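You operate a simulated robot arm through the tools that you are given. There is no shell and no other tool. Be economical: measure what you need, move in short steps, check, and stop when the job is done.

Carry out the task below with a simulated two-armed robot. There is one attempt and no reset: what you move stays moved.

## Task
Put the purple pin in the blue tub. Take the orange damper on the top of the white bench and put it away on the top of the blue bench. Take the black tab and leave it on the green panel. Take the tyre gauge and leave it on top of the thick spacer. Take the green strap roll on the top of the white bench and put it away on the load bench shelf. Put the carton labelled "pins" from the top of the white bench on the white card and the carton that says "bolts" on the low shelf of the white bench. Pick up the blue-band spring with one hand, pass it to the other hand and put it on the low shelf of the white bench. Put the carton that says "bulbs" from the top of the white bench on the yellow panel and the carton labelled "seals" on the grey card. Pull the green trolley drawer open. Do these in any order. Set down upright: black tab, carton.

Only the result counts: the job must be done as asked and must still hold three seconds after the hand-in. Knocking over, shifting, dropping, spilling or breaking anything else fails it. Lids that push on must go on centred and level and be pressed home; caps that screw on are set level and turned clockwise until they are tight.

## Robot
Two 7-joint arms with fingered hands on one trunk, on a base that drives. Base frame: it is fixed to the floor where the robot stands at the start and does not move with it; the origin is under the middle of the robot, x ahead of it, y to its left, z up. Lengths are in cm, angles in degrees, forces in N, time in s.
The left shoulder is at the start at [7, 16.9, 127], the right one opposite. With the tool pointing down near the work surface each hand reaches from about 10 to 68 cm from the robot's upright axis, wherever it stands, measured 20 degrees to its own side. Places, roughly: black tab (5x8x6 cm) [-110, 450, 90]; blue tub (24x17x11 cm) [70, -10, 110]; blue-band spring (5x5x12 cm) [-110, 550, 90]; bolt carton, pin carton, rivet carton [-125, 475, 100]; bulb carton, fuse carton, seal carton [-125, 550, 100]; green panel [-125, 425, 100]; green strap roll (6x6x5 cm) [-120, 490, 90]; green trolley drawer [640, -330, 70]; grey card [-100, 575, 100]; load bench shelf [1130, 310, 30]; low shelf of the white bench [-130, 490, 20]; orange damper (5x5x21 cm) [-130, 400, 100]; purple pin (3x3x6 cm) [70, 10, 110]; thick spacer [-125, 575, 100]; top of the blue bench [-120, -340, 90]; tyre gauge [-125, 575, 100]; white card [-125, 500, 100]; yellow panel [-100, 525, 100]. Payload 3.4 kg a hand.
The tool frame of a hand sits at the grasp point between the pads (the TCP): z along the fingers, y along the line on which they close. The tips reach 2.3 cm beyond it. The gripper opens to 11.6 cm. The gripper's body begins 6.5 cm behind the TCP. The gripper is a hand of 4 fingers: y runs from the thumb to the fingers, the wrist lies at [0, 0, -21.1] in the tool frame, and closing takes about 1.5 s.
Orientation is that of the tool frame in the base frame, as [roll, pitch, yaw] about the fixed x, y, z axes, in that order (R = Rz(yaw) Ry(pitch) Rx(roll)). With the fingers straight down and closing along the base's y, the tool's x points along the base's -x, its y along +y and its z along -z.

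## Interface
- The arms move only by the tool move_arm. It takes "left_moves", "right_moves" or both (then of equal length, played together; a hand with none holds still); each is a list of rows, each an object (a shift or turn left out is 0, a gripper value left out holds the last) with "xyz": the shift along the tool's x, y, z in cm, a list of three; "rot": the turn, a rotation vector about the tool's x, y, z in degrees, a list of three; "fingers": the finger opening in cm, from 0 to 11.6. In form: [{"xyz": [x, y, z], "rot": [wx, wy, wz], "fingers": fingers}, ...]. A call has 1 to 12 rows; each row shifts and turns the commanded pose from where the row before left it, along the tool's axes as they then stand. Rows are played at 5 a second. More than 5 cm and 8.6 degrees between two rows, or a gripper value outside its range, and nothing of the call is played. Where a pose cannot be reached the arm comes as near as it can. A force on the tool above 40 N (or 10 N above the force at the start of the call, whichever is more), or a blocked arm, ends the call early, and 0.2 s more pass. The fingers move at their own pace (about 15.3 cm/s each) and stop on an object; they squeeze with about 21 N. The grip force told is the motor's: it shows also when the fingers shut on nothing. Time passes only in rows, and 0.2 s behind the last, so rows that do not move let the fingers close. It gives the time, the measured TCP pose, the force on the tool (base axes), the opening and the grip force at its end, in the units of the frame above (readings bear some noise), with the torque about the TCP (base axes, N m) and any sound that the robot's microphone picked up.
- Cameras (640 x 400 px; columns grow to the right, rows downward): "scene" is now at [13.24, -0.4, 151.55]; the picture's right is [-0.17, -0.99, 0.00], its down [-0.40, 0.07, -0.91] and it looks along [0.90, -0.15, -0.41] (base axes); focal length 235 px, centre (320, 200). "left" rides on the left gripper at [-6.9, 0.1, -9] in its tool frame; the picture's right is [-0.01, -1.00, 0.00], its down [0.79, -0.01, -0.61] and it looks along [0.61, -0.01, 0.79] (tool axes); focal length 251 px, centre (320, 200). "right" rides on the right gripper at [6.9, 0.1, -9] in its tool frame; the picture's right is [-0.01, 1.00, 0.00], its down [-0.80, -0.01, -0.61] and it looks along [-0.61, -0.01, 0.80] (tool axes); focal length 251 px, centre (320, 200). There is no depth. A picture from a camera that has moved, and an enlarged one, comes with that camera's place and axes in the base frame and with its lens. The place of the scene camera against the robot may be out by one fixed shift of up to 1.8 cm in any direction.
- capture(camera): a new picture of that camera. The clock stands still meanwhile.
- move_column(by): slides the trunk up (or, below 0, down) by that many cm; the arms and the scene camera ride with it, the base frame stays. It gives what a move gives, with no picture.
- base_move(legs): drives the robot by 1 to 6 legs, each [ahead, left, turn to the left] in cm, cm and degrees, along the robot's own axes; the way and the turn of a leg run together, so that a leg with both is an arc; at most 150 cm and 180 degrees a leg. The arms and the cameras ride along, it lands a little off, and it stops where it bumps. It gives what a move gives.
- set_grasp(shape, hand): the hand has 4 fingers and takes this shape, open, in about a second: jaw (thumb against the fingers, like two jaws); tri (thumb and two fingers); tip (a fingertip pinch); poke (one finger out to press); point (the index stretched); flat (the hand flat); cup (the hand cupped); fist (a fist). The gripper value then closes the fingers along that shape, each until it touches; the sizes above hold for jaw. It gives what a move gives, with no picture.
- turn_head(pan, tilt): turns the head with the scene camera to pan (to the left, within 86 degrees either way) and tilt (down, from -29 to 69), counted from straight ahead of the robot. It gives what a move gives.
- inspect(camera, box): a new picture of the part [left, top, right, bottom] of that camera's present view, enlarged. The clock stands still meanwhile.
- finish_job(): hands the job in; it is judged then, once.

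Work in short steps. Places have to be worked out from the pictures, the camera data and where the tool is seen: move nearer, look again, correct. Check each grasp and each placing, and mend what went wrong. You have 546 turns and 346 pictures in all, those below and enlarged ones among them. Open the grippers and draw the arms clear of the work before you hand the job in, unless the task says otherwise; then end with one line.

The tools are called as a command line: name --argument value ..., lists and objects as JSON in quotes. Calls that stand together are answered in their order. move_arm: Moves the arms, as the interface text tells. Its arguments: {"type":"object","properties":{"left_moves":{"type":"array"},"right_moves":{"type":"array"}},"required":[]} The other tools are called the same way: move_column (by) slides the trunk up or down; set_grasp (shape, hand) gives the hand a shape; base_move (legs) drives the base; turn_head (pan, tilt) turns the head that bears the scene camera; capture (camera) takes a picture; inspect (camera, box) takes an enlarged picture of a part of a camera's view; finish_job () hands the job in.

At the start:

```text
t: 0.0
left_tcp_pos: [42.8, 20.32, 137.45]
left_tcp_rot: [180.0, 0.0, 180.0]
left_ft_force: [-0.3, -0.3, -0.2]
left_wrist_torque: [0.01, 0.02, -0.02]
left_width: 11.59
left_gripper_force: 0.1
left_shape: jaw
right_tcp_pos: [36.58, -18.53, 142.4]
right_tcp_rot: [180.0, -0.1, 180.0]
right_ft_force: [-0.4, -0.4, 0.0]
right_wrist_torque: [0.0, 0.01, -0.01]
right_width: 11.59
right_gripper_force: 0.1
right_shape: jaw
trunk travel left (down, up): [-77.7, 16.3]
robot x, y, heading: [-0.22, -0.11, 0.2]
head pan, tilt: [-9.7, 24.0]
```

scene: 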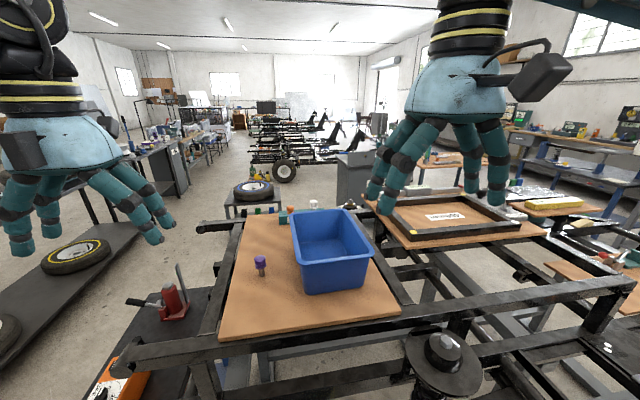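
right: 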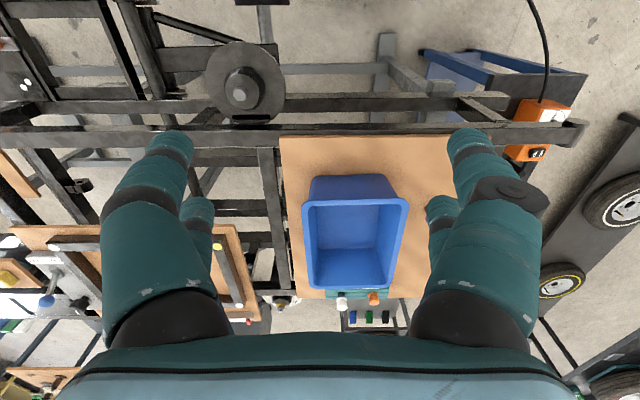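
left: 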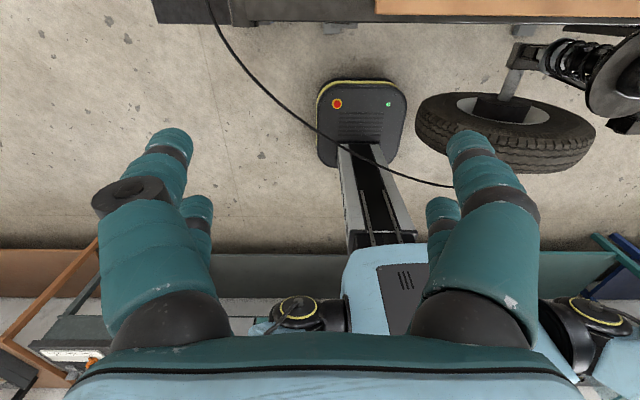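

The tub rim looks to be at about z 119 and the board at about z 108, which puts the purple pin near (65, 7, 110). I'll move the left hand up above it and look again.

move_arm --left_moves '[{"xyz": [-3.3, -1.8, 1.5], "fingers": 8}, {"xyz": [-3.3, -1.8, 1.5]}, {"xyz": [-3.3, -1.8, 1.5]}, {"xyz": [-3.3, -1.8, 1.5]}, {"xyz": [-3.3, -1.8, 1.5]}, {"xyz": [-3.3, -1.8, 1.5]}, {}]'

capture --camera "left"

capture --camera "scene"

```text
t: 1.6
left_tcp_pos: [52.03, 19.84, 128.1]
left_tcp_rot: [-179.8, 0.0, -179.9]
left_ft_force: [-0.1, 0.1, 0.1]
left_wrist_torque: [-0.02, 0.02, 0.0]
left_width: 8.03
left_gripper_force: 0.0
left_shape: jaw
left hand out of reach, approached as far as the arm can: row 2, 3, 4, 5, 6
right_tcp_pos: [36.64, -18.61, 142.3]
right_tcp_rot: [-179.9, 0.0, 180.0]
right_ft_force: [-0.5, -0.4, 0.5]
right_wrist_torque: [0.02, -0.01, 0.02]
right_width: 11.57
right_gripper_force: 0.0
right_shape: jaw
trunk travel left (down, up): [-77.7, 16.3]
robot x, y, heading: [0.17, 0.13, 0.2]
head pan, tilt: [-9.7, 24.0]
```

```text
342 pictures are left
camera left: at [58.9, 19.95, 137.12], right [0.01, -1.0, 0.0], down [-0.79, -0.01, 0.61], along [-0.61, -0.01, -0.79], focal length 251 px, centre (320, 200)
```

left: 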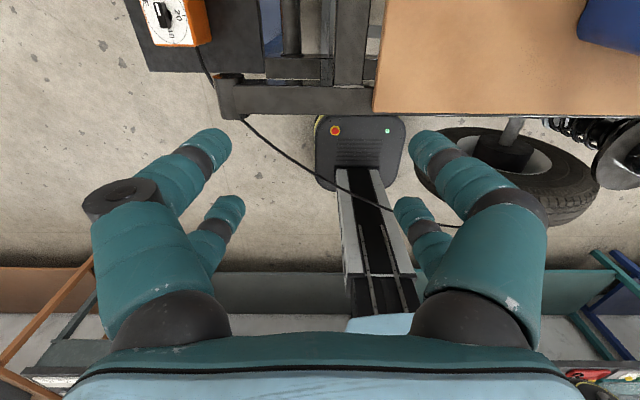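

```text
341 pictures are left
camera scene: at [13.3, -0.39, 151.55], right [-0.17, -0.99, 0.0], down [-0.4, 0.07, -0.91], along [0.9, -0.15, -0.41], focal length 235 px, centre (320, 200)
```

scene: 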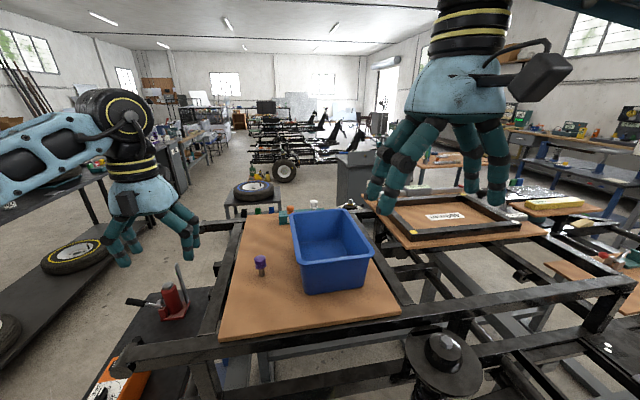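

The reach is short at this height, so I'll raise the trunk. That lets the arm extend further while pointing down.

move_column --by 15.5

move_arm --left_moves '[{"xyz": [-3.3, -3, 2]}, {"xyz": [-3.3, -3, 2]}, {"xyz": [-3, -3, 2]}, {"xyz": [-1, -2.5, 3]}, {"xyz": [0, 0, 3]}, {"xyz": [0, 0, 3]}, {}]'

capture --camera "left"

capture --camera "scene"

```text
t: 3.4
left_tcp_pos: [52.04, 19.79, 143.7]
left_tcp_rot: [-179.8, 0.0, -179.8]
left_ft_force: [-0.6, 0.6, -0.8]
left_wrist_torque: [0.01, 0.01, -0.02]
left_width: 8.03
left_gripper_force: 0.1
left_shape: jaw
right_tcp_pos: [36.65, -18.68, 157.85]
right_tcp_rot: [180.0, 0.0, 180.0]
right_ft_force: [-0.6, -0.6, -1.1]
right_wrist_torque: [-0.01, -0.01, 0.01]
right_width: 11.58
right_gripper_force: 0.1
right_shape: jaw
trunk travel left (down, up): [-93.2, 0.8]
robot x, y, heading: [0.14, 0.17, 0.2]
head pan, tilt: [-9.7, 24.0]
```

```text
t: 5.0
left_tcp_pos: [52.64, 17.87, 133.11]
left_tcp_rot: [-179.9, 0.0, -179.8]
left_ft_force: [0.1, 0.2, 0.1]
left_wrist_torque: [0.0, 0.01, -0.01]
left_width: 8.04
left_gripper_force: 0.1
left_shape: jaw
left hand out of reach, approached as far as the arm can: row 1, 2, 3, 4
right_tcp_pos: [36.66, -18.75, 157.88]
right_tcp_rot: [-179.9, 0.0, 180.0]
right_ft_force: [-0.2, -0.4, 0.0]
right_wrist_torque: [-0.02, 0.0, 0.02]
right_width: 11.59
right_gripper_force: 0.1
right_shape: jaw
trunk travel left (down, up): [-93.2, 0.8]
robot x, y, heading: [0.47, 0.09, -0.1]
head pan, tilt: [-9.7, 24.0]
```

```text
340 pictures are left
camera left: at [59.5, 17.99, 142.1], right [0.01, -1.0, 0.0], down [-0.8, -0.01, 0.61], along [-0.61, -0.01, -0.8], focal length 251 px, centre (320, 200)
```

left: 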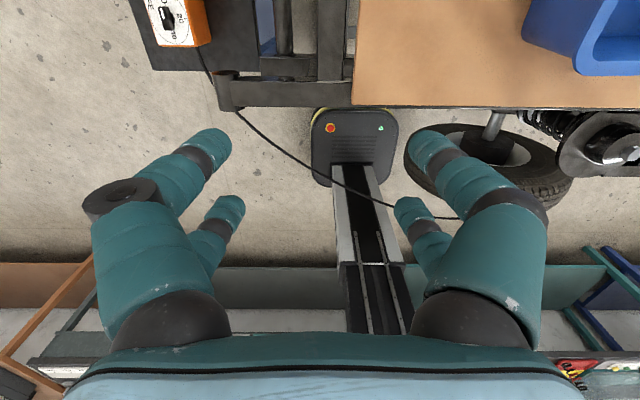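

```text
339 pictures are left
camera scene: at [13.26, -0.39, 167.05], right [-0.17, -0.99, 0.0], down [-0.4, 0.07, -0.91], along [0.9, -0.15, -0.41], focal length 235 px, centre (320, 200)
```

scene: 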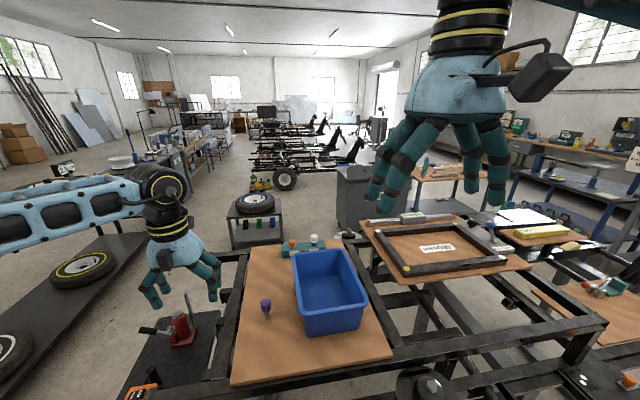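

Parallax puts the pin head at about (65.6, 7, 111). The base is small and there's free floor ahead, so I'll drive 9 cm ahead to bring it within comfortable reach.

base_move --legs '[[9, 0, 0]]'

move_arm --left_moves '[{"xyz": [-1, -3, 2]}, {"xyz": [-1, -3, 2]}, {"xyz": [-1, -3, 2]}, {"xyz": [-1, -2, 3]}, {}]'

capture --camera "left"

capture --camera "scene"

```text
t: 6.1
left_tcp_pos: [60.48, 17.77, 133.62]
left_tcp_rot: [-179.9, 0.7, -179.9]
left_ft_force: [-1.0, 0.2, 0.7]
left_wrist_torque: [0.04, -0.01, 0.01]
left_width: 8.04
left_gripper_force: 0.0
left_shape: jaw
right_tcp_pos: [44.04, -18.74, 158.25]
right_tcp_rot: [180.0, 0.5, -180.0]
right_ft_force: [-0.3, 1.6, -0.6]
right_wrist_torque: [0.0, -0.06, 0.01]
right_width: 11.58
right_gripper_force: 0.0
right_shape: jaw
trunk travel left (down, up): [-93.2, 0.8]
robot x, y, heading: [9.31, 0.44, 0.0]
head pan, tilt: [-9.7, 24.0]
```

```text
t: 7.3
left_tcp_pos: [58.65, 13.98, 124.9]
left_tcp_rot: [-179.9, 0.1, -180.0]
left_ft_force: [-0.5, -0.4, -0.1]
left_wrist_torque: [0.01, 0.04, 0.01]
left_width: 8.0
left_gripper_force: 0.1
left_shape: jaw
left hand out of reach, approached as far as the arm can: row 1, 2, 3, 4
right_tcp_pos: [45.48, -18.69, 158.07]
right_tcp_rot: [-180.0, 0.1, 180.0]
right_ft_force: [0.6, 0.1, -0.3]
right_wrist_torque: [0.01, 0.0, 0.0]
right_width: 11.58
right_gripper_force: 0.0
right_shape: jaw
trunk travel left (down, up): [-93.2, 0.8]
robot x, y, heading: [8.94, -0.22, 0.0]
head pan, tilt: [-9.7, 24.0]
```

```text
338 pictures are left
camera left: at [65.48, 14.01, 133.9], right [0.01, -1.0, 0.0], down [-0.8, -0.01, 0.61], along [-0.61, -0.01, -0.8], focal length 251 px, centre (320, 200)
```

left: 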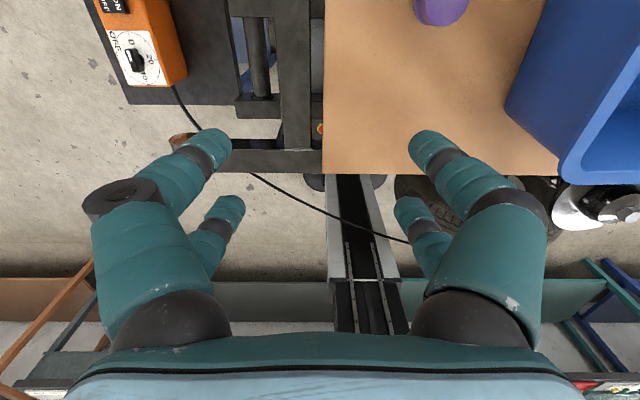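

```text
337 pictures are left
camera scene: at [22.1, -0.4, 167.06], right [-0.17, -0.99, 0.0], down [-0.4, 0.07, -0.91], along [0.9, -0.15, -0.41], focal length 235 px, centre (320, 200)
```

scene: 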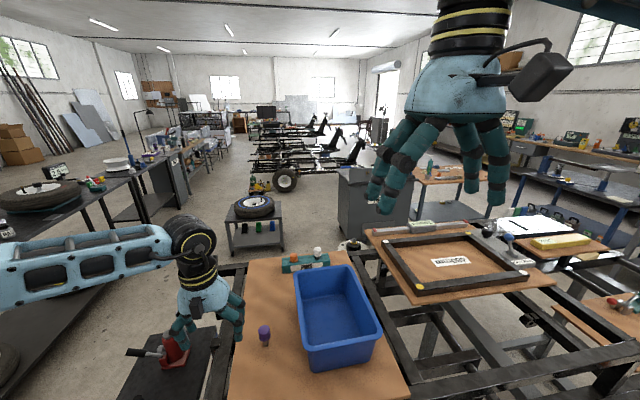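

The reach improves as the tool goes lower, so I'll lower the left hand beside the pin. The board is at about 107.

move_arm --left_moves '[{"xyz": [0, 0, 3]}, {"xyz": [0, 0, 3]}, {"xyz": [-2, 0, 1]}, {"xyz": [-3, 0, 0]}, {}]'

```text
t: 8.5
left_tcp_pos: [60.37, 17.29, 119.56]
left_tcp_rot: [-179.8, 0.1, 180.0]
left_ft_force: [0.4, -0.1, 0.9]
left_wrist_torque: [0.01, 0.0, 0.04]
left_width: 8.05
left_gripper_force: 0.1
left_shape: jaw
left hand out of reach, approached as far as the arm can: row 1, 2, 3, 4
right_tcp_pos: [45.48, -18.66, 158.0]
right_tcp_rot: [180.0, 0.0, -180.0]
right_ft_force: [-0.7, 0.0, -0.5]
right_wrist_torque: [0.02, 0.01, 0.01]
right_width: 11.59
right_gripper_force: 0.0
right_shape: jaw
trunk travel left (down, up): [-93.2, 0.8]
robot x, y, heading: [9.06, 0.11, 0.2]
head pan, tilt: [-9.7, 24.0]
```

The hand is sliding along its reach limit, so I'll drive 9 cm closer. The board edge is at x ≈ 47 and the base front at about 25.

base_move --legs '[[9, 0, 0]]'

move_arm --left_moves '[{"xyz": [0, -1, 0]}, {}]'

```text
t: 9.7
left_tcp_pos: [68.91, 15.12, 119.46]
left_tcp_rot: [-179.5, 0.1, 178.8]
left_ft_force: [0.4, -0.1, -0.5]
left_wrist_torque: [-0.05, 0.02, -0.02]
left_width: 8.03
left_gripper_force: 0.1
left_shape: jaw
right_tcp_pos: [53.24, -20.38, 157.86]
right_tcp_rot: [-179.8, 0.0, 178.6]
right_ft_force: [0.0, 0.9, 0.3]
right_wrist_torque: [-0.02, 0.08, -0.01]
right_width: 11.61
right_gripper_force: 0.1
right_shape: jaw
trunk travel left (down, up): [-93.2, 0.8]
robot x, y, heading: [16.72, -1.02, -1.4]
head pan, tilt: [-9.7, 24.0]
stopped in leg 1: the robot was blocked; the commanded pose is now the measured one
```

```text
t: 10.3
left_tcp_pos: [68.0, 14.16, 119.96]
left_tcp_rot: [-179.6, 0.5, 178.9]
left_ft_force: [-0.3, 0.3, 0.1]
left_wrist_torque: [-0.02, 0.03, -0.01]
left_width: 8.01
left_gripper_force: 0.0
left_shape: jaw
left hand out of reach, approached as far as the arm can: row 1
right_tcp_pos: [52.67, -20.73, 157.98]
right_tcp_rot: [-180.0, 0.2, 178.8]
right_ft_force: [-0.5, 0.5, -1.2]
right_wrist_torque: [0.0, -0.04, 0.05]
right_width: 11.57
right_gripper_force: 0.1
right_shape: jaw
trunk travel left (down, up): [-93.2, 0.8]
robot x, y, heading: [16.86, -1.46, -1.5]
head pan, tilt: [-9.7, 24.0]
```

Blocked at x = 16.8, which is close enough. Next I'll pull the hand back to x ≈ 64 and over to the pin, staying above it.

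move_arm --left_moves '[{"xyz": [3, -2, 0]}, {"xyz": [1.5, -2.5, 0]}, {"xyz": [0, -2.5, 0]}, {}]'

capture --camera "left"

capture --camera "scene"

```text
t: 11.3
left_tcp_pos: [62.38, 9.1, 120.52]
left_tcp_rot: [-179.6, 0.4, 178.8]
left_ft_force: [-0.7, 0.8, -0.4]
left_wrist_torque: [0.0, 0.0, 0.0]
left_width: 8.02
left_gripper_force: 0.1
left_shape: jaw
left hand out of reach, approached as far as the arm can: row 2, 3
right_tcp_pos: [53.02, -20.95, 157.94]
right_tcp_rot: [-179.9, 0.0, 178.8]
right_ft_force: [0.9, -1.0, -0.3]
right_wrist_torque: [0.03, 0.01, 0.0]
right_width: 11.57
right_gripper_force: 0.0
right_shape: jaw
trunk travel left (down, up): [-93.2, 0.8]
robot x, y, heading: [16.95, -1.17, -1.3]
head pan, tilt: [-9.7, 24.0]
```

```text
336 pictures are left
camera left: at [69.25, 9.18, 129.65], right [-0.01, -1.0, 0.01], down [-0.8, 0.01, 0.6], along [-0.6, 0.0, -0.8], focal length 251 px, centre (320, 200)
```

left: 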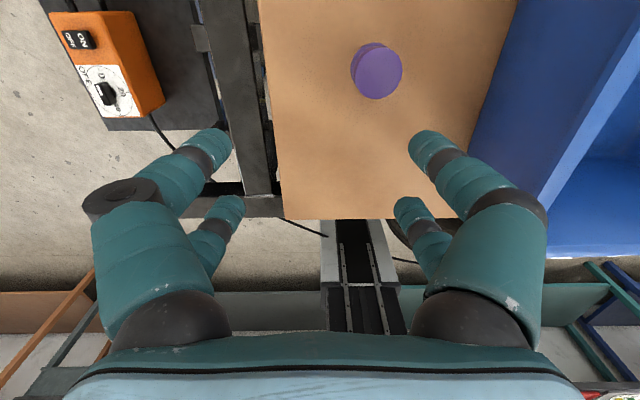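

```text
335 pictures are left
camera scene: at [30.07, -2.22, 167.05], right [-0.19, -0.98, 0.0], down [-0.4, 0.08, -0.91], along [0.9, -0.18, -0.41], focal length 235 px, centre (320, 200)
```

scene: 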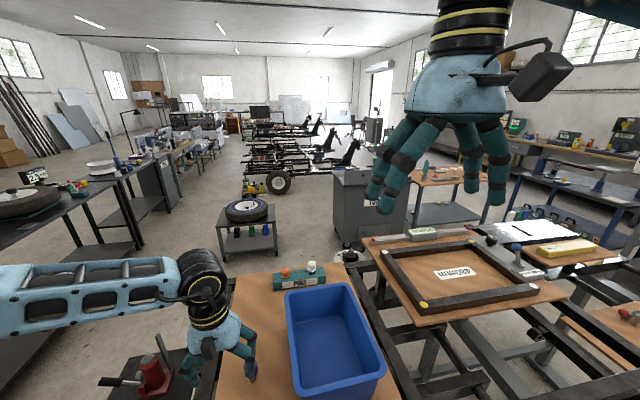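

The left camera puts the pin at about (66.3, 5.5) with its top at z ≈ 113. I'll go down a little behind it, then slide forward with the fingers on either side.

move_arm --left_moves '[{"xyz": [3, -1.5, 1]}, {"xyz": [0, -1.5, 3]}, {"xyz": [0, -0.5, 3]}, {"xyz": [0, 0, 2]}, {}]'

capture --camera "left"

```text
t: 12.5
left_tcp_pos: [57.49, 10.13, 113.92]
left_tcp_rot: [-179.6, 0.1, 178.8]
left_ft_force: [-0.3, 0.3, 0.0]
left_wrist_torque: [0.03, -0.01, 0.01]
left_width: 8.03
left_gripper_force: 0.0
left_shape: jaw
left hand out of reach, approached as far as the arm can: row 2, 3, 4
right_tcp_pos: [52.97, -20.78, 158.08]
right_tcp_rot: [180.0, 0.0, 178.8]
right_ft_force: [0.8, -0.3, 0.3]
right_wrist_torque: [-0.02, 0.01, -0.04]
right_width: 11.57
right_gripper_force: 0.0
right_shape: jaw
trunk travel left (down, up): [-93.2, 0.8]
robot x, y, heading: [16.91, -1.63, -1.3]
head pan, tilt: [-9.7, 24.0]
```

```text
334 pictures are left
camera left: at [64.29, 10.09, 122.98], right [-0.01, -1.0, 0.01], down [-0.8, 0.01, 0.6], along [-0.6, 0.0, -0.8], focal length 251 px, centre (320, 200)
```

left: 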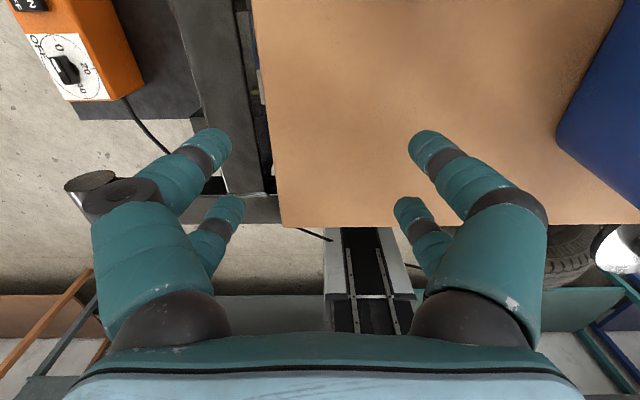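

The left arm seems limited when reaching towards the centre line. I'll raise the hand clear of the tub, back off a little and turn the robot about 22° right so the pin lies on its left side.

move_arm --left_moves '[{"xyz": [0, 3, -4]}, {"xyz": [0, 3, -4]}, {"xyz": [0, 3, -4]}, {"xyz": [0, 3, -4]}, {}]'

base_move --legs '[[-3, 0, 0], [0, 0, -22]]'

capture --camera "left"

capture --camera "scene"

```text
t: 13.7
left_tcp_pos: [57.57, 22.21, 129.85]
left_tcp_rot: [-179.7, 0.1, 178.8]
left_ft_force: [0.1, 0.8, 0.5]
left_wrist_torque: [-0.01, -0.02, -0.03]
left_width: 8.04
left_gripper_force: 0.2
left_shape: jaw
right_tcp_pos: [52.81, -21.06, 157.96]
right_tcp_rot: [-180.0, 0.1, 178.6]
right_ft_force: [0.7, -0.6, 0.1]
right_wrist_torque: [0.02, 0.01, -0.01]
right_width: 11.61
right_gripper_force: 0.0
right_shape: jaw
trunk travel left (down, up): [-93.2, 0.8]
robot x, y, heading: [16.62, -1.61, -1.6]
head pan, tilt: [-9.7, 24.0]
```

```text
t: 15.7
left_tcp_pos: [60.4, 5.51, 129.89]
left_tcp_rot: [-179.7, 0.3, 156.8]
left_ft_force: [-0.3, -0.2, 0.6]
left_wrist_torque: [-0.01, -0.03, -0.01]
left_width: 8.02
left_gripper_force: 0.1
left_shape: jaw
right_tcp_pos: [39.88, -32.66, 158.03]
right_tcp_rot: [-180.0, 0.1, 156.7]
right_ft_force: [-0.7, 0.2, -0.5]
right_wrist_torque: [-0.02, -0.01, -0.01]
right_width: 11.58
right_gripper_force: 0.1
right_shape: jaw
trunk travel left (down, up): [-93.2, 0.8]
robot x, y, heading: [13.35, -1.37, -23.6]
head pan, tilt: [-9.7, 24.0]
```

```text
333 pictures are left
camera left: at [66.77, 2.9, 138.95], right [-0.39, -0.92, 0.0], down [-0.73, 0.31, 0.6], along [-0.56, 0.23, -0.8], focal length 251 px, centre (320, 200)
```

left: 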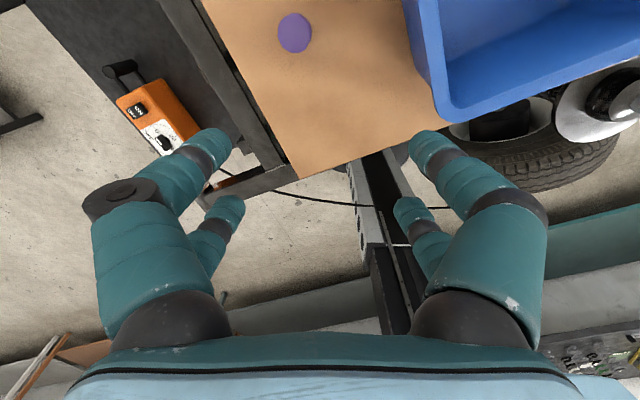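

```text
332 pictures are left
camera scene: at [25.19, -7.05, 167.08], right [-0.55, -0.84, 0.0], down [-0.34, 0.22, -0.91], along [0.77, -0.5, -0.41], focal length 235 px, centre (320, 200)
```

scene: 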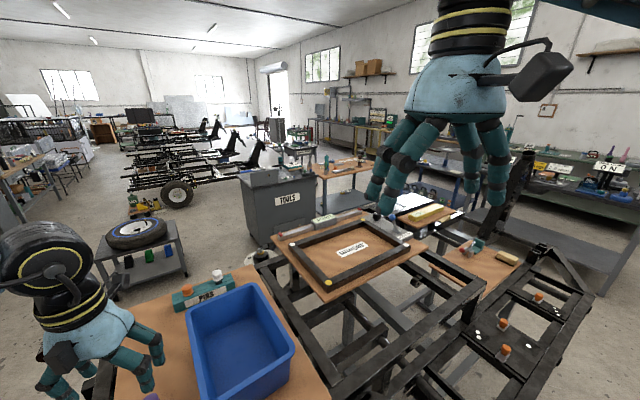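

The pin is confirmed at (66.1, 5.4). I'll move over it and start down.

move_arm --left_moves '[{"xyz": [-2.6, 1.1, 2]}, {"xyz": [-2.6, 1.1, 3]}, {"xyz": [0, 0, 3]}, {}]'

capture --camera "left"

```text
t: 16.7
left_tcp_pos: [66.15, 5.3, 121.76]
left_tcp_rot: [-179.8, 0.2, 156.8]
left_ft_force: [-0.4, -0.3, 0.3]
left_wrist_torque: [-0.01, -0.05, 0.0]
left_width: 8.04
left_gripper_force: 0.0
left_shape: jaw
right_tcp_pos: [39.88, -32.93, 157.97]
right_tcp_rot: [179.9, 0.1, 156.8]
right_ft_force: [0.3, 0.0, -1.2]
right_wrist_torque: [0.02, 0.02, 0.0]
right_width: 11.6
right_gripper_force: 0.0
right_shape: jaw
trunk travel left (down, up): [-93.2, 0.8]
robot x, y, heading: [13.64, -1.21, -23.5]
head pan, tilt: [-9.7, 24.0]
```

```text
331 pictures are left
camera left: at [72.51, 2.7, 130.95], right [-0.39, -0.92, 0.0], down [-0.73, 0.31, 0.6], along [-0.56, 0.23, -0.8], focal length 251 px, centre (320, 200)
```

left: 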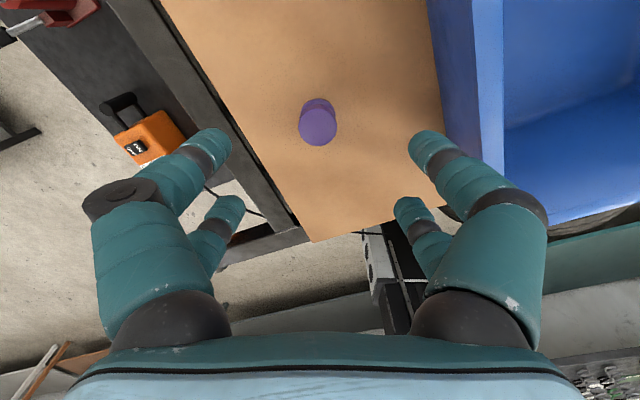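

The pin is centred under the hand, so I'll go down to z ≈ 111 and close.

move_arm --left_moves '[{"xyz": [0, 0, 4]}, {"xyz": [0, 0, 4]}, {"xyz": [0, 0, 2.7]}, {}]'

capture --camera "left"

```text
t: 17.7
left_tcp_pos: [66.22, 5.38, 111.04]
left_tcp_rot: [-179.8, 0.3, 156.8]
left_ft_force: [-0.3, -0.5, -0.1]
left_wrist_torque: [0.02, 0.02, 0.06]
left_width: 8.03
left_gripper_force: 0.0
left_shape: jaw
right_tcp_pos: [39.98, -32.72, 157.98]
right_tcp_rot: [-180.0, 0.2, 156.7]
right_ft_force: [0.1, 0.1, 0.4]
right_wrist_torque: [-0.04, -0.01, -0.01]
right_width: 11.61
right_gripper_force: 0.0
right_shape: jaw
trunk travel left (down, up): [-93.2, 0.8]
robot x, y, heading: [13.86, -1.36, -23.4]
head pan, tilt: [-9.7, 24.0]
```

```text
330 pictures are left
camera left: at [72.59, 2.71, 120.13], right [-0.39, -0.92, 0.0], down [-0.73, 0.31, 0.6], along [-0.56, 0.23, -0.8], focal length 251 px, centre (320, 200)
```

left: 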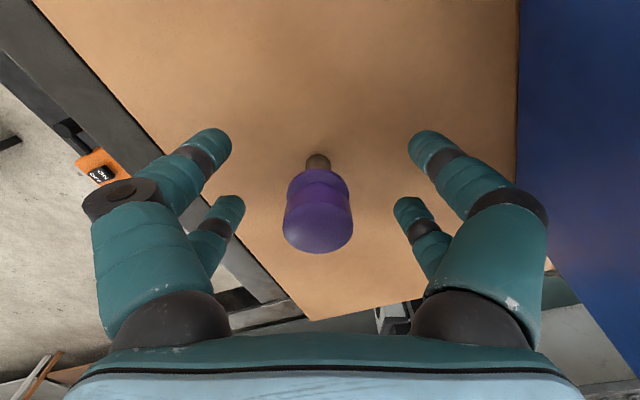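

move_arm --left_moves '[{"fingers": 0}, {}, {}, {}, {}, {}, {}, {}]'

move_arm --left_moves '[{"xyz": [0, 0, -4]}, {"xyz": [0, 0, -4]}, {"xyz": [0, 0, -4]}, {"xyz": [0, 0, -4]}, {}]'

capture --camera "left"

```text
t: 19.5
left_tcp_pos: [66.17, 5.31, 111.09]
left_tcp_rot: [-179.8, 0.1, 156.8]
left_ft_force: [-0.5, 0.6, 0.0]
left_wrist_torque: [-0.03, 0.02, 0.0]
left_width: 0.0
left_gripper_force: 20.7
left_shape: jaw
right_tcp_pos: [40.05, -32.96, 157.9]
right_tcp_rot: [180.0, -0.1, 156.7]
right_ft_force: [-0.1, 0.0, -0.3]
right_wrist_torque: [-0.02, 0.0, 0.0]
right_width: 11.58
right_gripper_force: 0.1
right_shape: jaw
trunk travel left (down, up): [-93.2, 0.8]
robot x, y, heading: [13.8, -1.28, -23.5]
head pan, tilt: [-9.7, 24.0]
```

```text
t: 20.7
left_tcp_pos: [66.22, 5.32, 127.2]
left_tcp_rot: [-179.8, 0.2, 156.8]
left_ft_force: [0.4, 0.1, -0.8]
left_wrist_torque: [-0.01, 0.01, 0.03]
left_width: 0.0
left_gripper_force: 20.6
left_shape: jaw
right_tcp_pos: [40.14, -32.92, 158.07]
right_tcp_rot: [180.0, 0.1, 156.7]
right_ft_force: [0.1, 0.1, 0.1]
right_wrist_torque: [0.01, -0.01, 0.01]
right_width: 11.59
right_gripper_force: 0.1
right_shape: jaw
trunk travel left (down, up): [-93.2, 0.8]
robot x, y, heading: [13.82, -1.03, -23.4]
head pan, tilt: [-9.7, 24.0]
```

```text
329 pictures are left
camera left: at [72.54, 2.72, 136.25], right [-0.39, -0.92, 0.0], down [-0.73, 0.31, 0.6], along [-0.56, 0.23, -0.8], focal length 251 px, centre (320, 200)
```

left: 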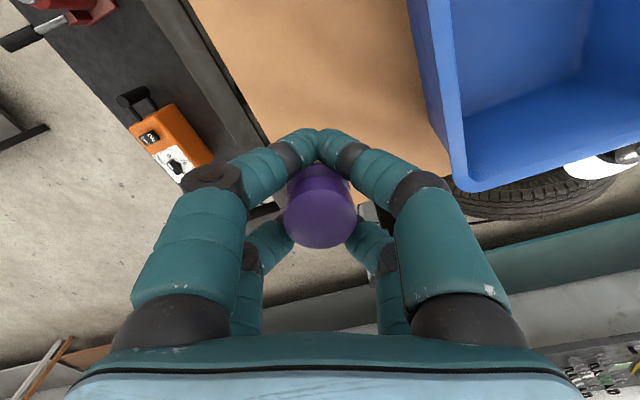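

The pin is held. The tub's left edge is at y ≈ -3 and its centre at about (68, -11.5), so I'll carry the pin across above the rim.

move_arm --left_moves '[{"xyz": [-1.3, -3.45, -0.3]}, {"xyz": [-1.3, -3.45, 0]}, {"xyz": [-1.3, -3.45, 0]}, {"xyz": [-1.3, -3.45, 0]}, {}]'

capture --camera "left"

```text
t: 21.9
left_tcp_pos: [65.26, -8.79, 127.58]
left_tcp_rot: [-179.7, 0.3, 156.9]
left_ft_force: [0.1, 0.9, -0.3]
left_wrist_torque: [0.01, -0.02, 0.01]
left_width: 0.0
left_gripper_force: 20.8
left_shape: jaw
left hand out of reach, approached as far as the arm can: row 4
right_tcp_pos: [39.98, -32.96, 157.99]
right_tcp_rot: [180.0, 0.1, 156.7]
right_ft_force: [0.2, 0.4, 0.1]
right_wrist_torque: [-0.02, 0.02, 0.02]
right_width: 11.58
right_gripper_force: 0.1
right_shape: jaw
trunk travel left (down, up): [-93.2, 0.8]
robot x, y, heading: [13.78, -1.61, -23.5]
head pan, tilt: [-9.7, 24.0]
```

```text
328 pictures are left
camera left: at [71.6, -11.25, 136.67], right [-0.39, -0.92, 0.0], down [-0.74, 0.31, 0.6], along [-0.56, 0.23, -0.8], focal length 251 px, centre (320, 200)
```

left: 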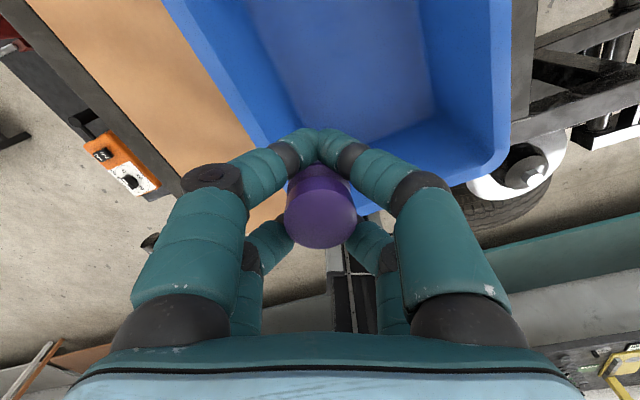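

Over the tub. I'll lower into it, nudging towards the centre as the reach improves.

move_arm --left_moves '[{"xyz": [0, 0, 3]}, {"xyz": [-0.7, -1.2, 3]}, {"xyz": [-0.7, -1.2, 3]}, {"xyz": [0, 0, 3]}, {"xyz": [0, 0, 2]}, {}]'

capture --camera "left"

```text
t: 23.3
left_tcp_pos: [63.83, -5.55, 115.68]
left_tcp_rot: [-179.7, 0.2, 156.8]
left_ft_force: [0.0, -0.3, -0.5]
left_wrist_torque: [0.0, 0.02, -0.01]
left_width: 0.0
left_gripper_force: 21.3
left_shape: jaw
left hand out of reach, approached as far as the arm can: row 1, 2, 3, 4, 5
right_tcp_pos: [40.04, -32.9, 157.98]
right_tcp_rot: [-180.0, 0.0, 156.7]
right_ft_force: [-0.1, 0.7, -0.2]
right_wrist_torque: [0.03, 0.02, 0.02]
right_width: 11.58
right_gripper_force: 0.1
right_shape: jaw
trunk travel left (down, up): [-93.2, 0.8]
robot x, y, heading: [13.89, -1.74, -23.5]
head pan, tilt: [-9.7, 24.0]
```

```text
327 pictures are left
camera left: at [70.16, -8.2, 124.76], right [-0.39, -0.92, 0.0], down [-0.73, 0.31, 0.6], along [-0.56, 0.23, -0.8], focal length 251 px, centre (320, 200)
```

left: 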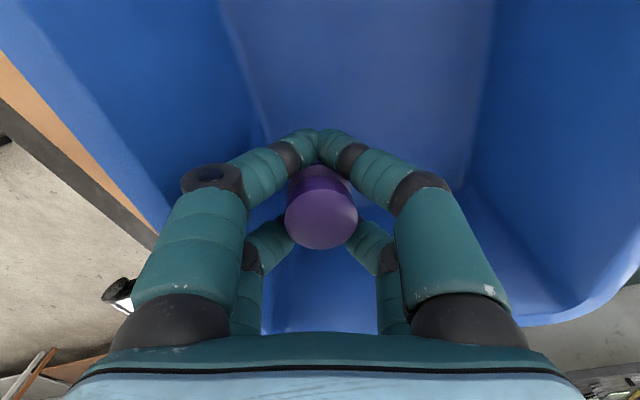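

The hand is inside the tub but near its left wall. I'll turn the base 6° right to centre it.

base_move --legs '[[0, 0, -6]]'

capture --camera "left"

```text
t: 24.2
left_tcp_pos: [63.18, -10.64, 115.72]
left_tcp_rot: [-179.6, 0.2, 150.8]
left_ft_force: [0.0, 0.3, -0.6]
left_wrist_torque: [-0.01, 0.01, 0.02]
left_width: 0.0
left_gripper_force: 20.9
left_shape: jaw
right_tcp_pos: [36.72, -35.14, 158.05]
right_tcp_rot: [-179.8, 0.0, 150.6]
right_ft_force: [0.6, -0.3, 0.2]
right_wrist_torque: [-0.03, 0.0, -0.01]
right_width: 11.61
right_gripper_force: 0.0
right_shape: jaw
trunk travel left (down, up): [-93.2, 0.8]
robot x, y, heading: [14.21, -1.84, -29.4]
head pan, tilt: [-9.7, 24.0]
```

```text
326 pictures are left
camera left: at [69.29, -13.82, 124.73], right [-0.48, -0.88, 0.01], down [-0.7, 0.39, 0.6], along [-0.53, 0.28, -0.8], focal length 251 px, centre (320, 200)
```

left: 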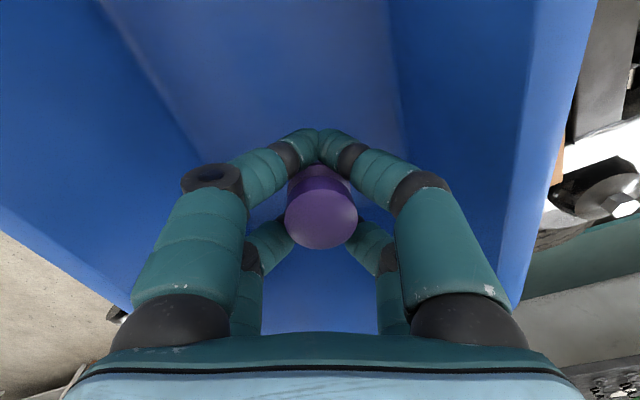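

Centred now. I'll lower with the trunk and release.

move_column --by -2.5

move_arm --left_moves '[{"fingers": 5}, {}, {}, {}]'

capture --camera "left"

```text
t: 24.9
left_tcp_pos: [63.25, -10.83, 113.03]
left_tcp_rot: [-179.6, 0.1, 150.7]
left_ft_force: [0.2, -1.3, -1.7]
left_wrist_torque: [0.0, -0.01, 0.02]
left_width: 0.02
left_gripper_force: 20.4
left_shape: jaw
right_tcp_pos: [36.8, -35.4, 155.39]
right_tcp_rot: [-179.9, 0.1, 150.6]
right_ft_force: [0.4, -0.1, -0.1]
right_wrist_torque: [-0.05, 0.01, 0.01]
right_width: 11.59
right_gripper_force: 0.0
right_shape: jaw
trunk travel left (down, up): [-90.7, 3.3]
robot x, y, heading: [14.06, -1.47, -29.4]
head pan, tilt: [-9.7, 24.0]
```

```text
t: 25.9
left_tcp_pos: [63.17, -10.79, 113.2]
left_tcp_rot: [-179.7, 0.3, 150.8]
left_ft_force: [0.1, 0.4, 0.4]
left_wrist_torque: [0.0, 0.03, 0.0]
left_width: 4.94
left_gripper_force: 0.1
left_shape: jaw
right_tcp_pos: [36.62, -35.48, 155.49]
right_tcp_rot: [180.0, 0.2, 150.6]
right_ft_force: [-0.4, 0.1, 0.6]
right_wrist_torque: [0.01, 0.01, 0.03]
right_width: 11.61
right_gripper_force: 0.1
right_shape: jaw
trunk travel left (down, up): [-90.7, 3.3]
robot x, y, heading: [14.0, -0.98, -29.4]
head pan, tilt: [-9.7, 24.0]
```

```text
325 pictures are left
camera left: at [69.13, -14.05, 122.29], right [-0.48, -0.88, 0.0], down [-0.7, 0.39, 0.6], along [-0.53, 0.29, -0.8], focal length 251 px, centre (320, 200)
```

left: 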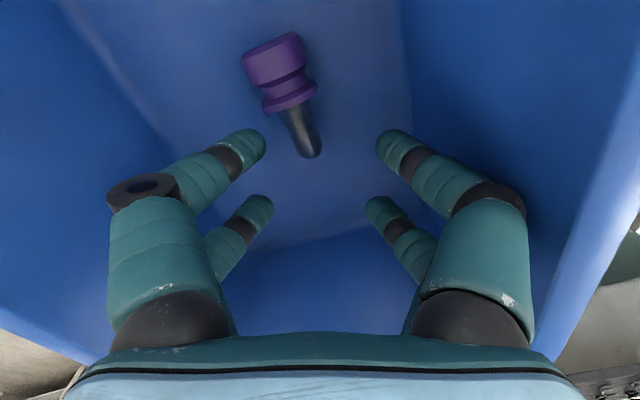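

The pin lies in the tub. I'll raise the hand out, then back away from the chassis.

move_column --by 3

move_arm --left_moves '[{"xyz": [0, 0, -4]}, {"xyz": [0, 0, -4]}, {"xyz": [0, 0, -4]}, {"xyz": [1, 1, -4]}, {"xyz": [3, 1, -3]}, {"xyz": [4, 1, -2]}, {"xyz": [4, 1, 0]}]'

base_move --legs '[[0, 0, 29], [-15, 0, 0]]'

turn_head --pan 86 --tilt 30

capture --camera "scene"

```text
t: 26.7
left_tcp_pos: [63.1, -10.78, 116.39]
left_tcp_rot: [-179.6, 0.3, 150.8]
left_ft_force: [0.7, -0.7, 0.4]
left_wrist_torque: [0.04, -0.04, -0.04]
left_width: 4.95
left_gripper_force: 0.1
left_shape: jaw
right_tcp_pos: [36.59, -35.54, 158.55]
right_tcp_rot: [-179.9, 0.1, 150.6]
right_ft_force: [-0.9, -0.2, 0.3]
right_wrist_torque: [0.03, 0.01, 0.02]
right_width: 11.6
right_gripper_force: 0.0
right_shape: jaw
trunk travel left (down, up): [-93.7, 0.3]
robot x, y, heading: [13.45, -1.42, -29.4]
head pan, tilt: [-9.7, 24.0]
```

```text
t: 28.3
left_tcp_pos: [54.47, -1.21, 137.08]
left_tcp_rot: [-179.8, 0.3, 150.7]
left_ft_force: [0.4, -0.5, 0.2]
left_wrist_torque: [-0.02, 0.02, -0.05]
left_width: 4.99
left_gripper_force: 0.0
left_shape: jaw
right_tcp_pos: [36.46, -35.26, 158.54]
right_tcp_rot: [-179.9, 0.2, 150.5]
right_ft_force: [-0.2, 0.3, 0.0]
right_wrist_torque: [-0.01, 0.01, 0.03]
right_width: 11.58
right_gripper_force: 0.1
right_shape: jaw
trunk travel left (down, up): [-93.7, 0.3]
robot x, y, heading: [14.0, -1.31, -29.5]
head pan, tilt: [-9.7, 24.0]
```

```text
t: 31.1
left_tcp_pos: [34.95, 18.38, 136.97]
left_tcp_rot: [-179.7, 0.0, 179.6]
left_ft_force: [0.3, 0.2, 0.6]
left_wrist_torque: [0.01, 0.0, -0.01]
left_width: 4.96
left_gripper_force: 0.0
left_shape: jaw
right_tcp_pos: [35.55, -20.15, 158.25]
right_tcp_rot: [-180.0, -0.2, 179.5]
right_ft_force: [0.0, 0.5, 0.0]
right_wrist_torque: [0.04, 0.0, 0.0]
right_width: 11.61
right_gripper_force: 0.1
right_shape: jaw
trunk travel left (down, up): [-93.7, 0.3]
robot x, y, heading: [-1.36, -1.32, -0.9]
head pan, tilt: [-9.7, 24.0]
```

```text
t: 32.8
left_tcp_pos: [34.46, 18.24, 136.94]
left_tcp_rot: [-179.7, 0.3, 179.7]
left_ft_force: [-0.6, 0.0, 0.4]
left_wrist_torque: [-0.02, 0.02, 0.04]
left_width: 4.93
left_gripper_force: 0.0
left_shape: jaw
right_tcp_pos: [35.26, -20.16, 158.45]
right_tcp_rot: [180.0, 0.1, 179.4]
right_ft_force: [0.5, 0.3, -0.3]
right_wrist_torque: [-0.02, 0.03, 0.01]
right_width: 11.58
right_gripper_force: 0.1
right_shape: jaw
trunk travel left (down, up): [-93.7, 0.3]
robot x, y, heading: [-1.38, -0.95, -0.6]
head pan, tilt: [85.9, 30.0]
```

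```text
324 pictures are left
camera scene: at [3.61, 8.95, 166.6], right [1.0, -0.08, 0.0], down [-0.04, -0.5, -0.87], along [0.07, 0.86, -0.5], focal length 235 px, centre (320, 200)
```

scene: 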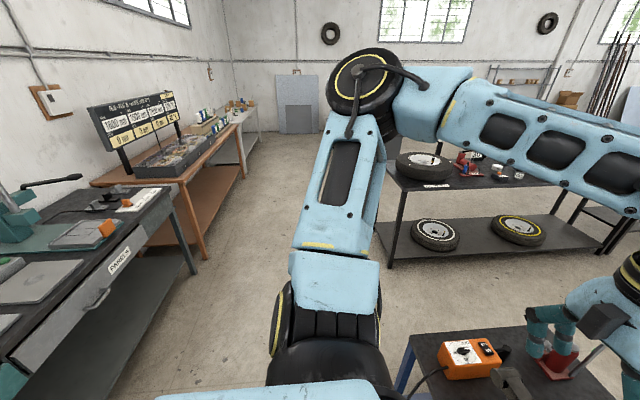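

There's a corridor along +y between the left benches (x < -45) and the dark tables (x > 65). I'll turn left to face +y and look ahead.

base_move --legs '[[0, 0, 90]]'

turn_head --pan 0 --tilt 25

capture --camera "scene"

```text
t: 37.0
left_tcp_pos: [-20.9, 34.42, 137.11]
left_tcp_rot: [-179.7, 0.2, -90.0]
left_ft_force: [0.0, 0.5, -0.5]
left_wrist_torque: [-0.04, 0.01, -0.02]
left_width: 4.99
left_gripper_force: 0.0
left_shape: jaw
right_tcp_pos: [17.57, 35.25, 158.34]
right_tcp_rot: [-180.0, 0.0, -90.2]
right_ft_force: [0.1, 0.3, 0.4]
right_wrist_torque: [0.0, 0.0, -0.01]
right_width: 11.61
right_gripper_force: 0.1
right_shape: jaw
trunk travel left (down, up): [-93.7, 0.3]
robot x, y, heading: [-1.45, -1.36, 89.5]
head pan, tilt: [85.9, 30.0]
```

```text
t: 38.6
left_tcp_pos: [-21.06, 34.41, 137.06]
left_tcp_rot: [-179.8, 0.2, -90.1]
left_ft_force: [-0.9, 0.1, 0.2]
left_wrist_torque: [-0.03, -0.01, -0.02]
left_width: 4.96
left_gripper_force: 0.1
left_shape: jaw
right_tcp_pos: [17.45, 35.23, 158.52]
right_tcp_rot: [180.0, 0.0, -90.2]
right_ft_force: [0.1, -0.8, 0.6]
right_wrist_torque: [0.01, -0.01, 0.02]
right_width: 11.6
right_gripper_force: 0.0
right_shape: jaw
trunk travel left (down, up): [-93.7, 0.3]
robot x, y, heading: [-1.17, -1.17, 90.1]
head pan, tilt: [0.0, 25.0]
```

```text
323 pictures are left
camera scene: at [-2.05, 14.22, 167.39], right [1.0, 0.0, 0.0], down [0.0, -0.42, -0.91], along [0.0, 0.91, -0.42], focal length 235 px, centre (320, 200)
```

scene: 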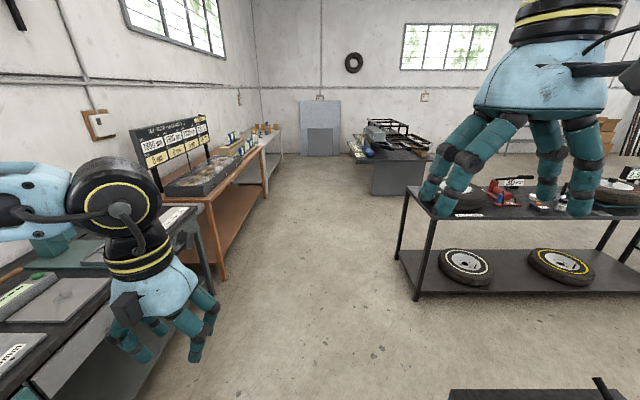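

The way ahead is clear. I'll drive along +y to about y = 350, drifting slightly left.

base_move --legs '[[150, 5, 0], [150, 5, 0], [50, 0, 0]]'

turn_head --pan 45 --tilt 25

capture --camera "scene"

```text
refused: leg 1 is longer than a leg can be; nothing moved
```

```text
t: 39.8
left_tcp_pos: [-20.84, 34.5, 137.24]
left_tcp_rot: [-179.7, 0.3, -89.9]
left_ft_force: [0.4, -0.2, 1.0]
left_wrist_torque: [-0.04, -0.04, 0.02]
left_width: 4.94
left_gripper_force: 0.2
left_shape: jaw
right_tcp_pos: [17.42, 35.29, 158.48]
right_tcp_rot: [-180.0, -0.1, -90.2]
right_ft_force: [-0.7, -0.7, -0.1]
right_wrist_torque: [0.02, -0.01, 0.0]
right_width: 11.58
right_gripper_force: 0.1
right_shape: jaw
trunk travel left (down, up): [-93.7, 0.3]
robot x, y, heading: [-1.35, -1.01, 89.7]
head pan, tilt: [45.0, 25.0]
```

```text
322 pictures are left
camera scene: at [-8.55, 11.55, 167.39], right [0.71, 0.7, 0.0], down [0.3, -0.3, -0.91], along [-0.64, 0.64, -0.42], focal length 235 px, centre (320, 200)
```

scene: 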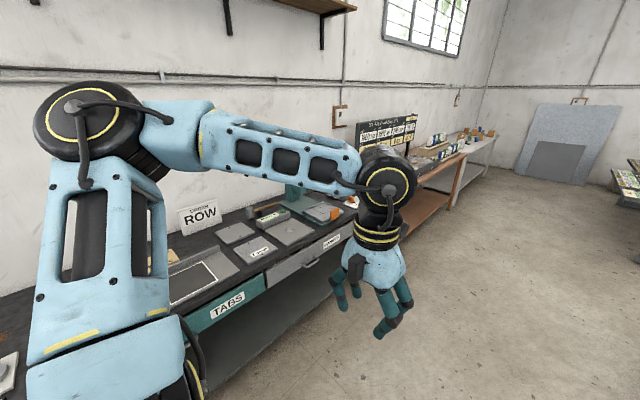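

The leg was slightly too long, so I'll repeat it with shorter legs.

base_move --legs '[[145, 5, 0], [145, 5, 0], [60, 0, 0]]'

capture --camera "scene"

```text
t: 56.8
left_tcp_pos: [-29.13, 383.81, 137.12]
left_tcp_rot: [-179.8, 0.3, -90.1]
left_ft_force: [-0.7, -0.5, 0.1]
left_wrist_torque: [0.0, 0.01, -0.01]
left_width: 4.98
left_gripper_force: 0.1
left_shape: jaw
right_tcp_pos: [9.34, 384.33, 158.59]
right_tcp_rot: [180.0, 0.1, -90.4]
right_ft_force: [-0.1, -0.5, 0.2]
right_wrist_torque: [0.02, -0.01, 0.0]
right_width: 11.61
right_gripper_force: 0.1
right_shape: jaw
trunk travel left (down, up): [-93.7, 0.3]
robot x, y, heading: [-9.46, 348.47, 89.7]
head pan, tilt: [45.0, 25.0]
```

```text
321 pictures are left
camera scene: at [-16.85, 360.77, 167.42], right [0.71, 0.7, 0.0], down [0.3, -0.3, -0.91], along [-0.64, 0.65, -0.42], focal length 235 px, centre (320, 200)
```

scene: 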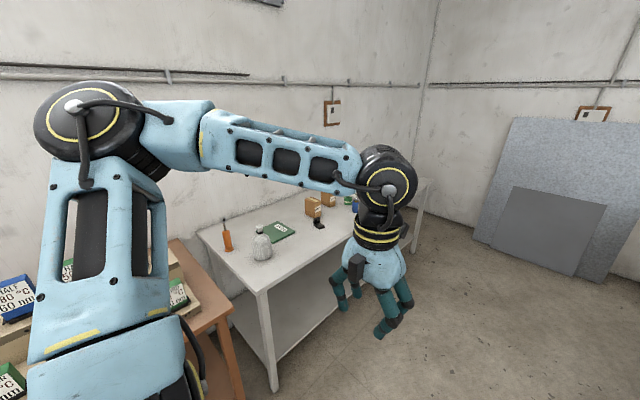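

The white bench's front edge is at x ≈ -88, from y ≈ 396 on. I'll drive to y ≈ 440, turn to face it and look.

base_move --legs '[[90, 0, 0], [0, 0, 90]]'

turn_head --pan 0 --tilt 30

capture --camera "scene"

```text
t: 65.3
left_tcp_pos: [-44.69, 419.01, 137.17]
left_tcp_rot: [-179.7, 0.2, -0.7]
left_ft_force: [-0.9, 0.3, 0.5]
left_wrist_torque: [0.0, 0.04, -0.02]
left_width: 4.95
left_gripper_force: 0.0
left_shape: jaw
right_tcp_pos: [-45.07, 457.45, 158.46]
right_tcp_rot: [-180.0, 0.1, -0.9]
right_ft_force: [0.2, 0.2, -0.3]
right_wrist_torque: [0.02, -0.02, 0.04]
right_width: 11.58
right_gripper_force: 0.1
right_shape: jaw
trunk travel left (down, up): [-93.7, 0.3]
robot x, y, heading: [-8.87, 438.36, 178.8]
head pan, tilt: [45.0, 25.0]
```

```text
t: 66.4
left_tcp_pos: [-44.78, 418.97, 137.12]
left_tcp_rot: [-179.7, 0.3, -0.8]
left_ft_force: [-0.1, 0.5, 0.2]
left_wrist_torque: [-0.04, -0.02, -0.02]
left_width: 4.96
left_gripper_force: 0.0
left_shape: jaw
right_tcp_pos: [-45.19, 457.49, 158.59]
right_tcp_rot: [179.9, 0.2, -0.9]
right_ft_force: [-0.6, 0.0, 0.3]
right_wrist_torque: [-0.01, -0.04, -0.02]
right_width: 11.58
right_gripper_force: 0.2
right_shape: jaw
trunk travel left (down, up): [-93.7, 0.3]
robot x, y, heading: [-9.13, 438.29, 179.1]
head pan, tilt: [0.0, 30.0]
```

```text
320 pictures are left
camera scene: at [-23.87, 439.68, 166.6], right [0.02, 1.0, 0.0], down [0.5, -0.01, -0.87], along [-0.87, 0.01, -0.5], focal length 235 px, centre (320, 200)
```

scene: 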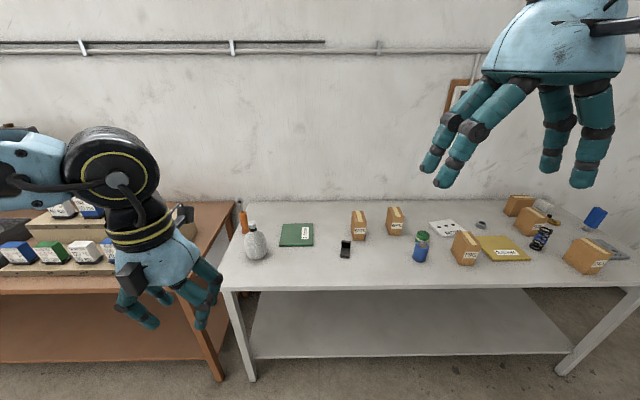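

inspect --camera "scene" --box '[220, 190, 430, 290]'

inspect --camera "scene" --box '[400, 180, 640, 290]'

```text
3.05 times, centred on (325, 240) of scene
camera zoom: at [-23.87, 439.68, 166.6], right [0.02, 1.0, 0.0], down [0.5, -0.01, -0.87], along [-0.87, 0.01, -0.5], focal length 717 px, centre (305, 78)
```

zoom: 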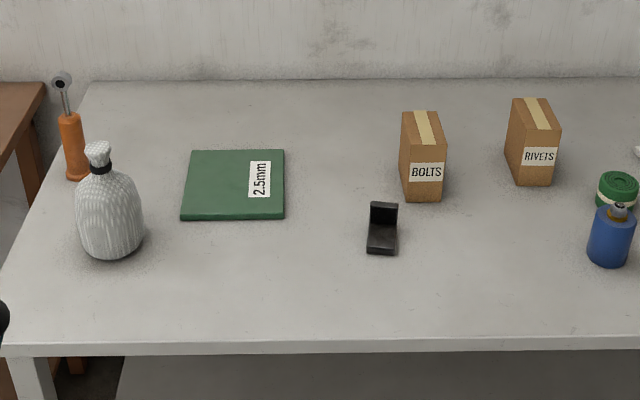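

```text
2.67 times, centred on (520, 235) of scene
camera zoom: at [-23.87, 439.68, 166.6], right [0.02, 1.0, 0.0], down [0.5, -0.01, -0.87], along [-0.87, 0.01, -0.5], focal length 627 px, centre (-213, 107)
```

zoom: 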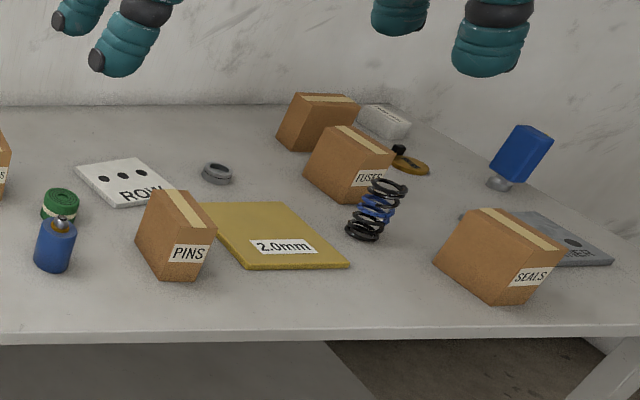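

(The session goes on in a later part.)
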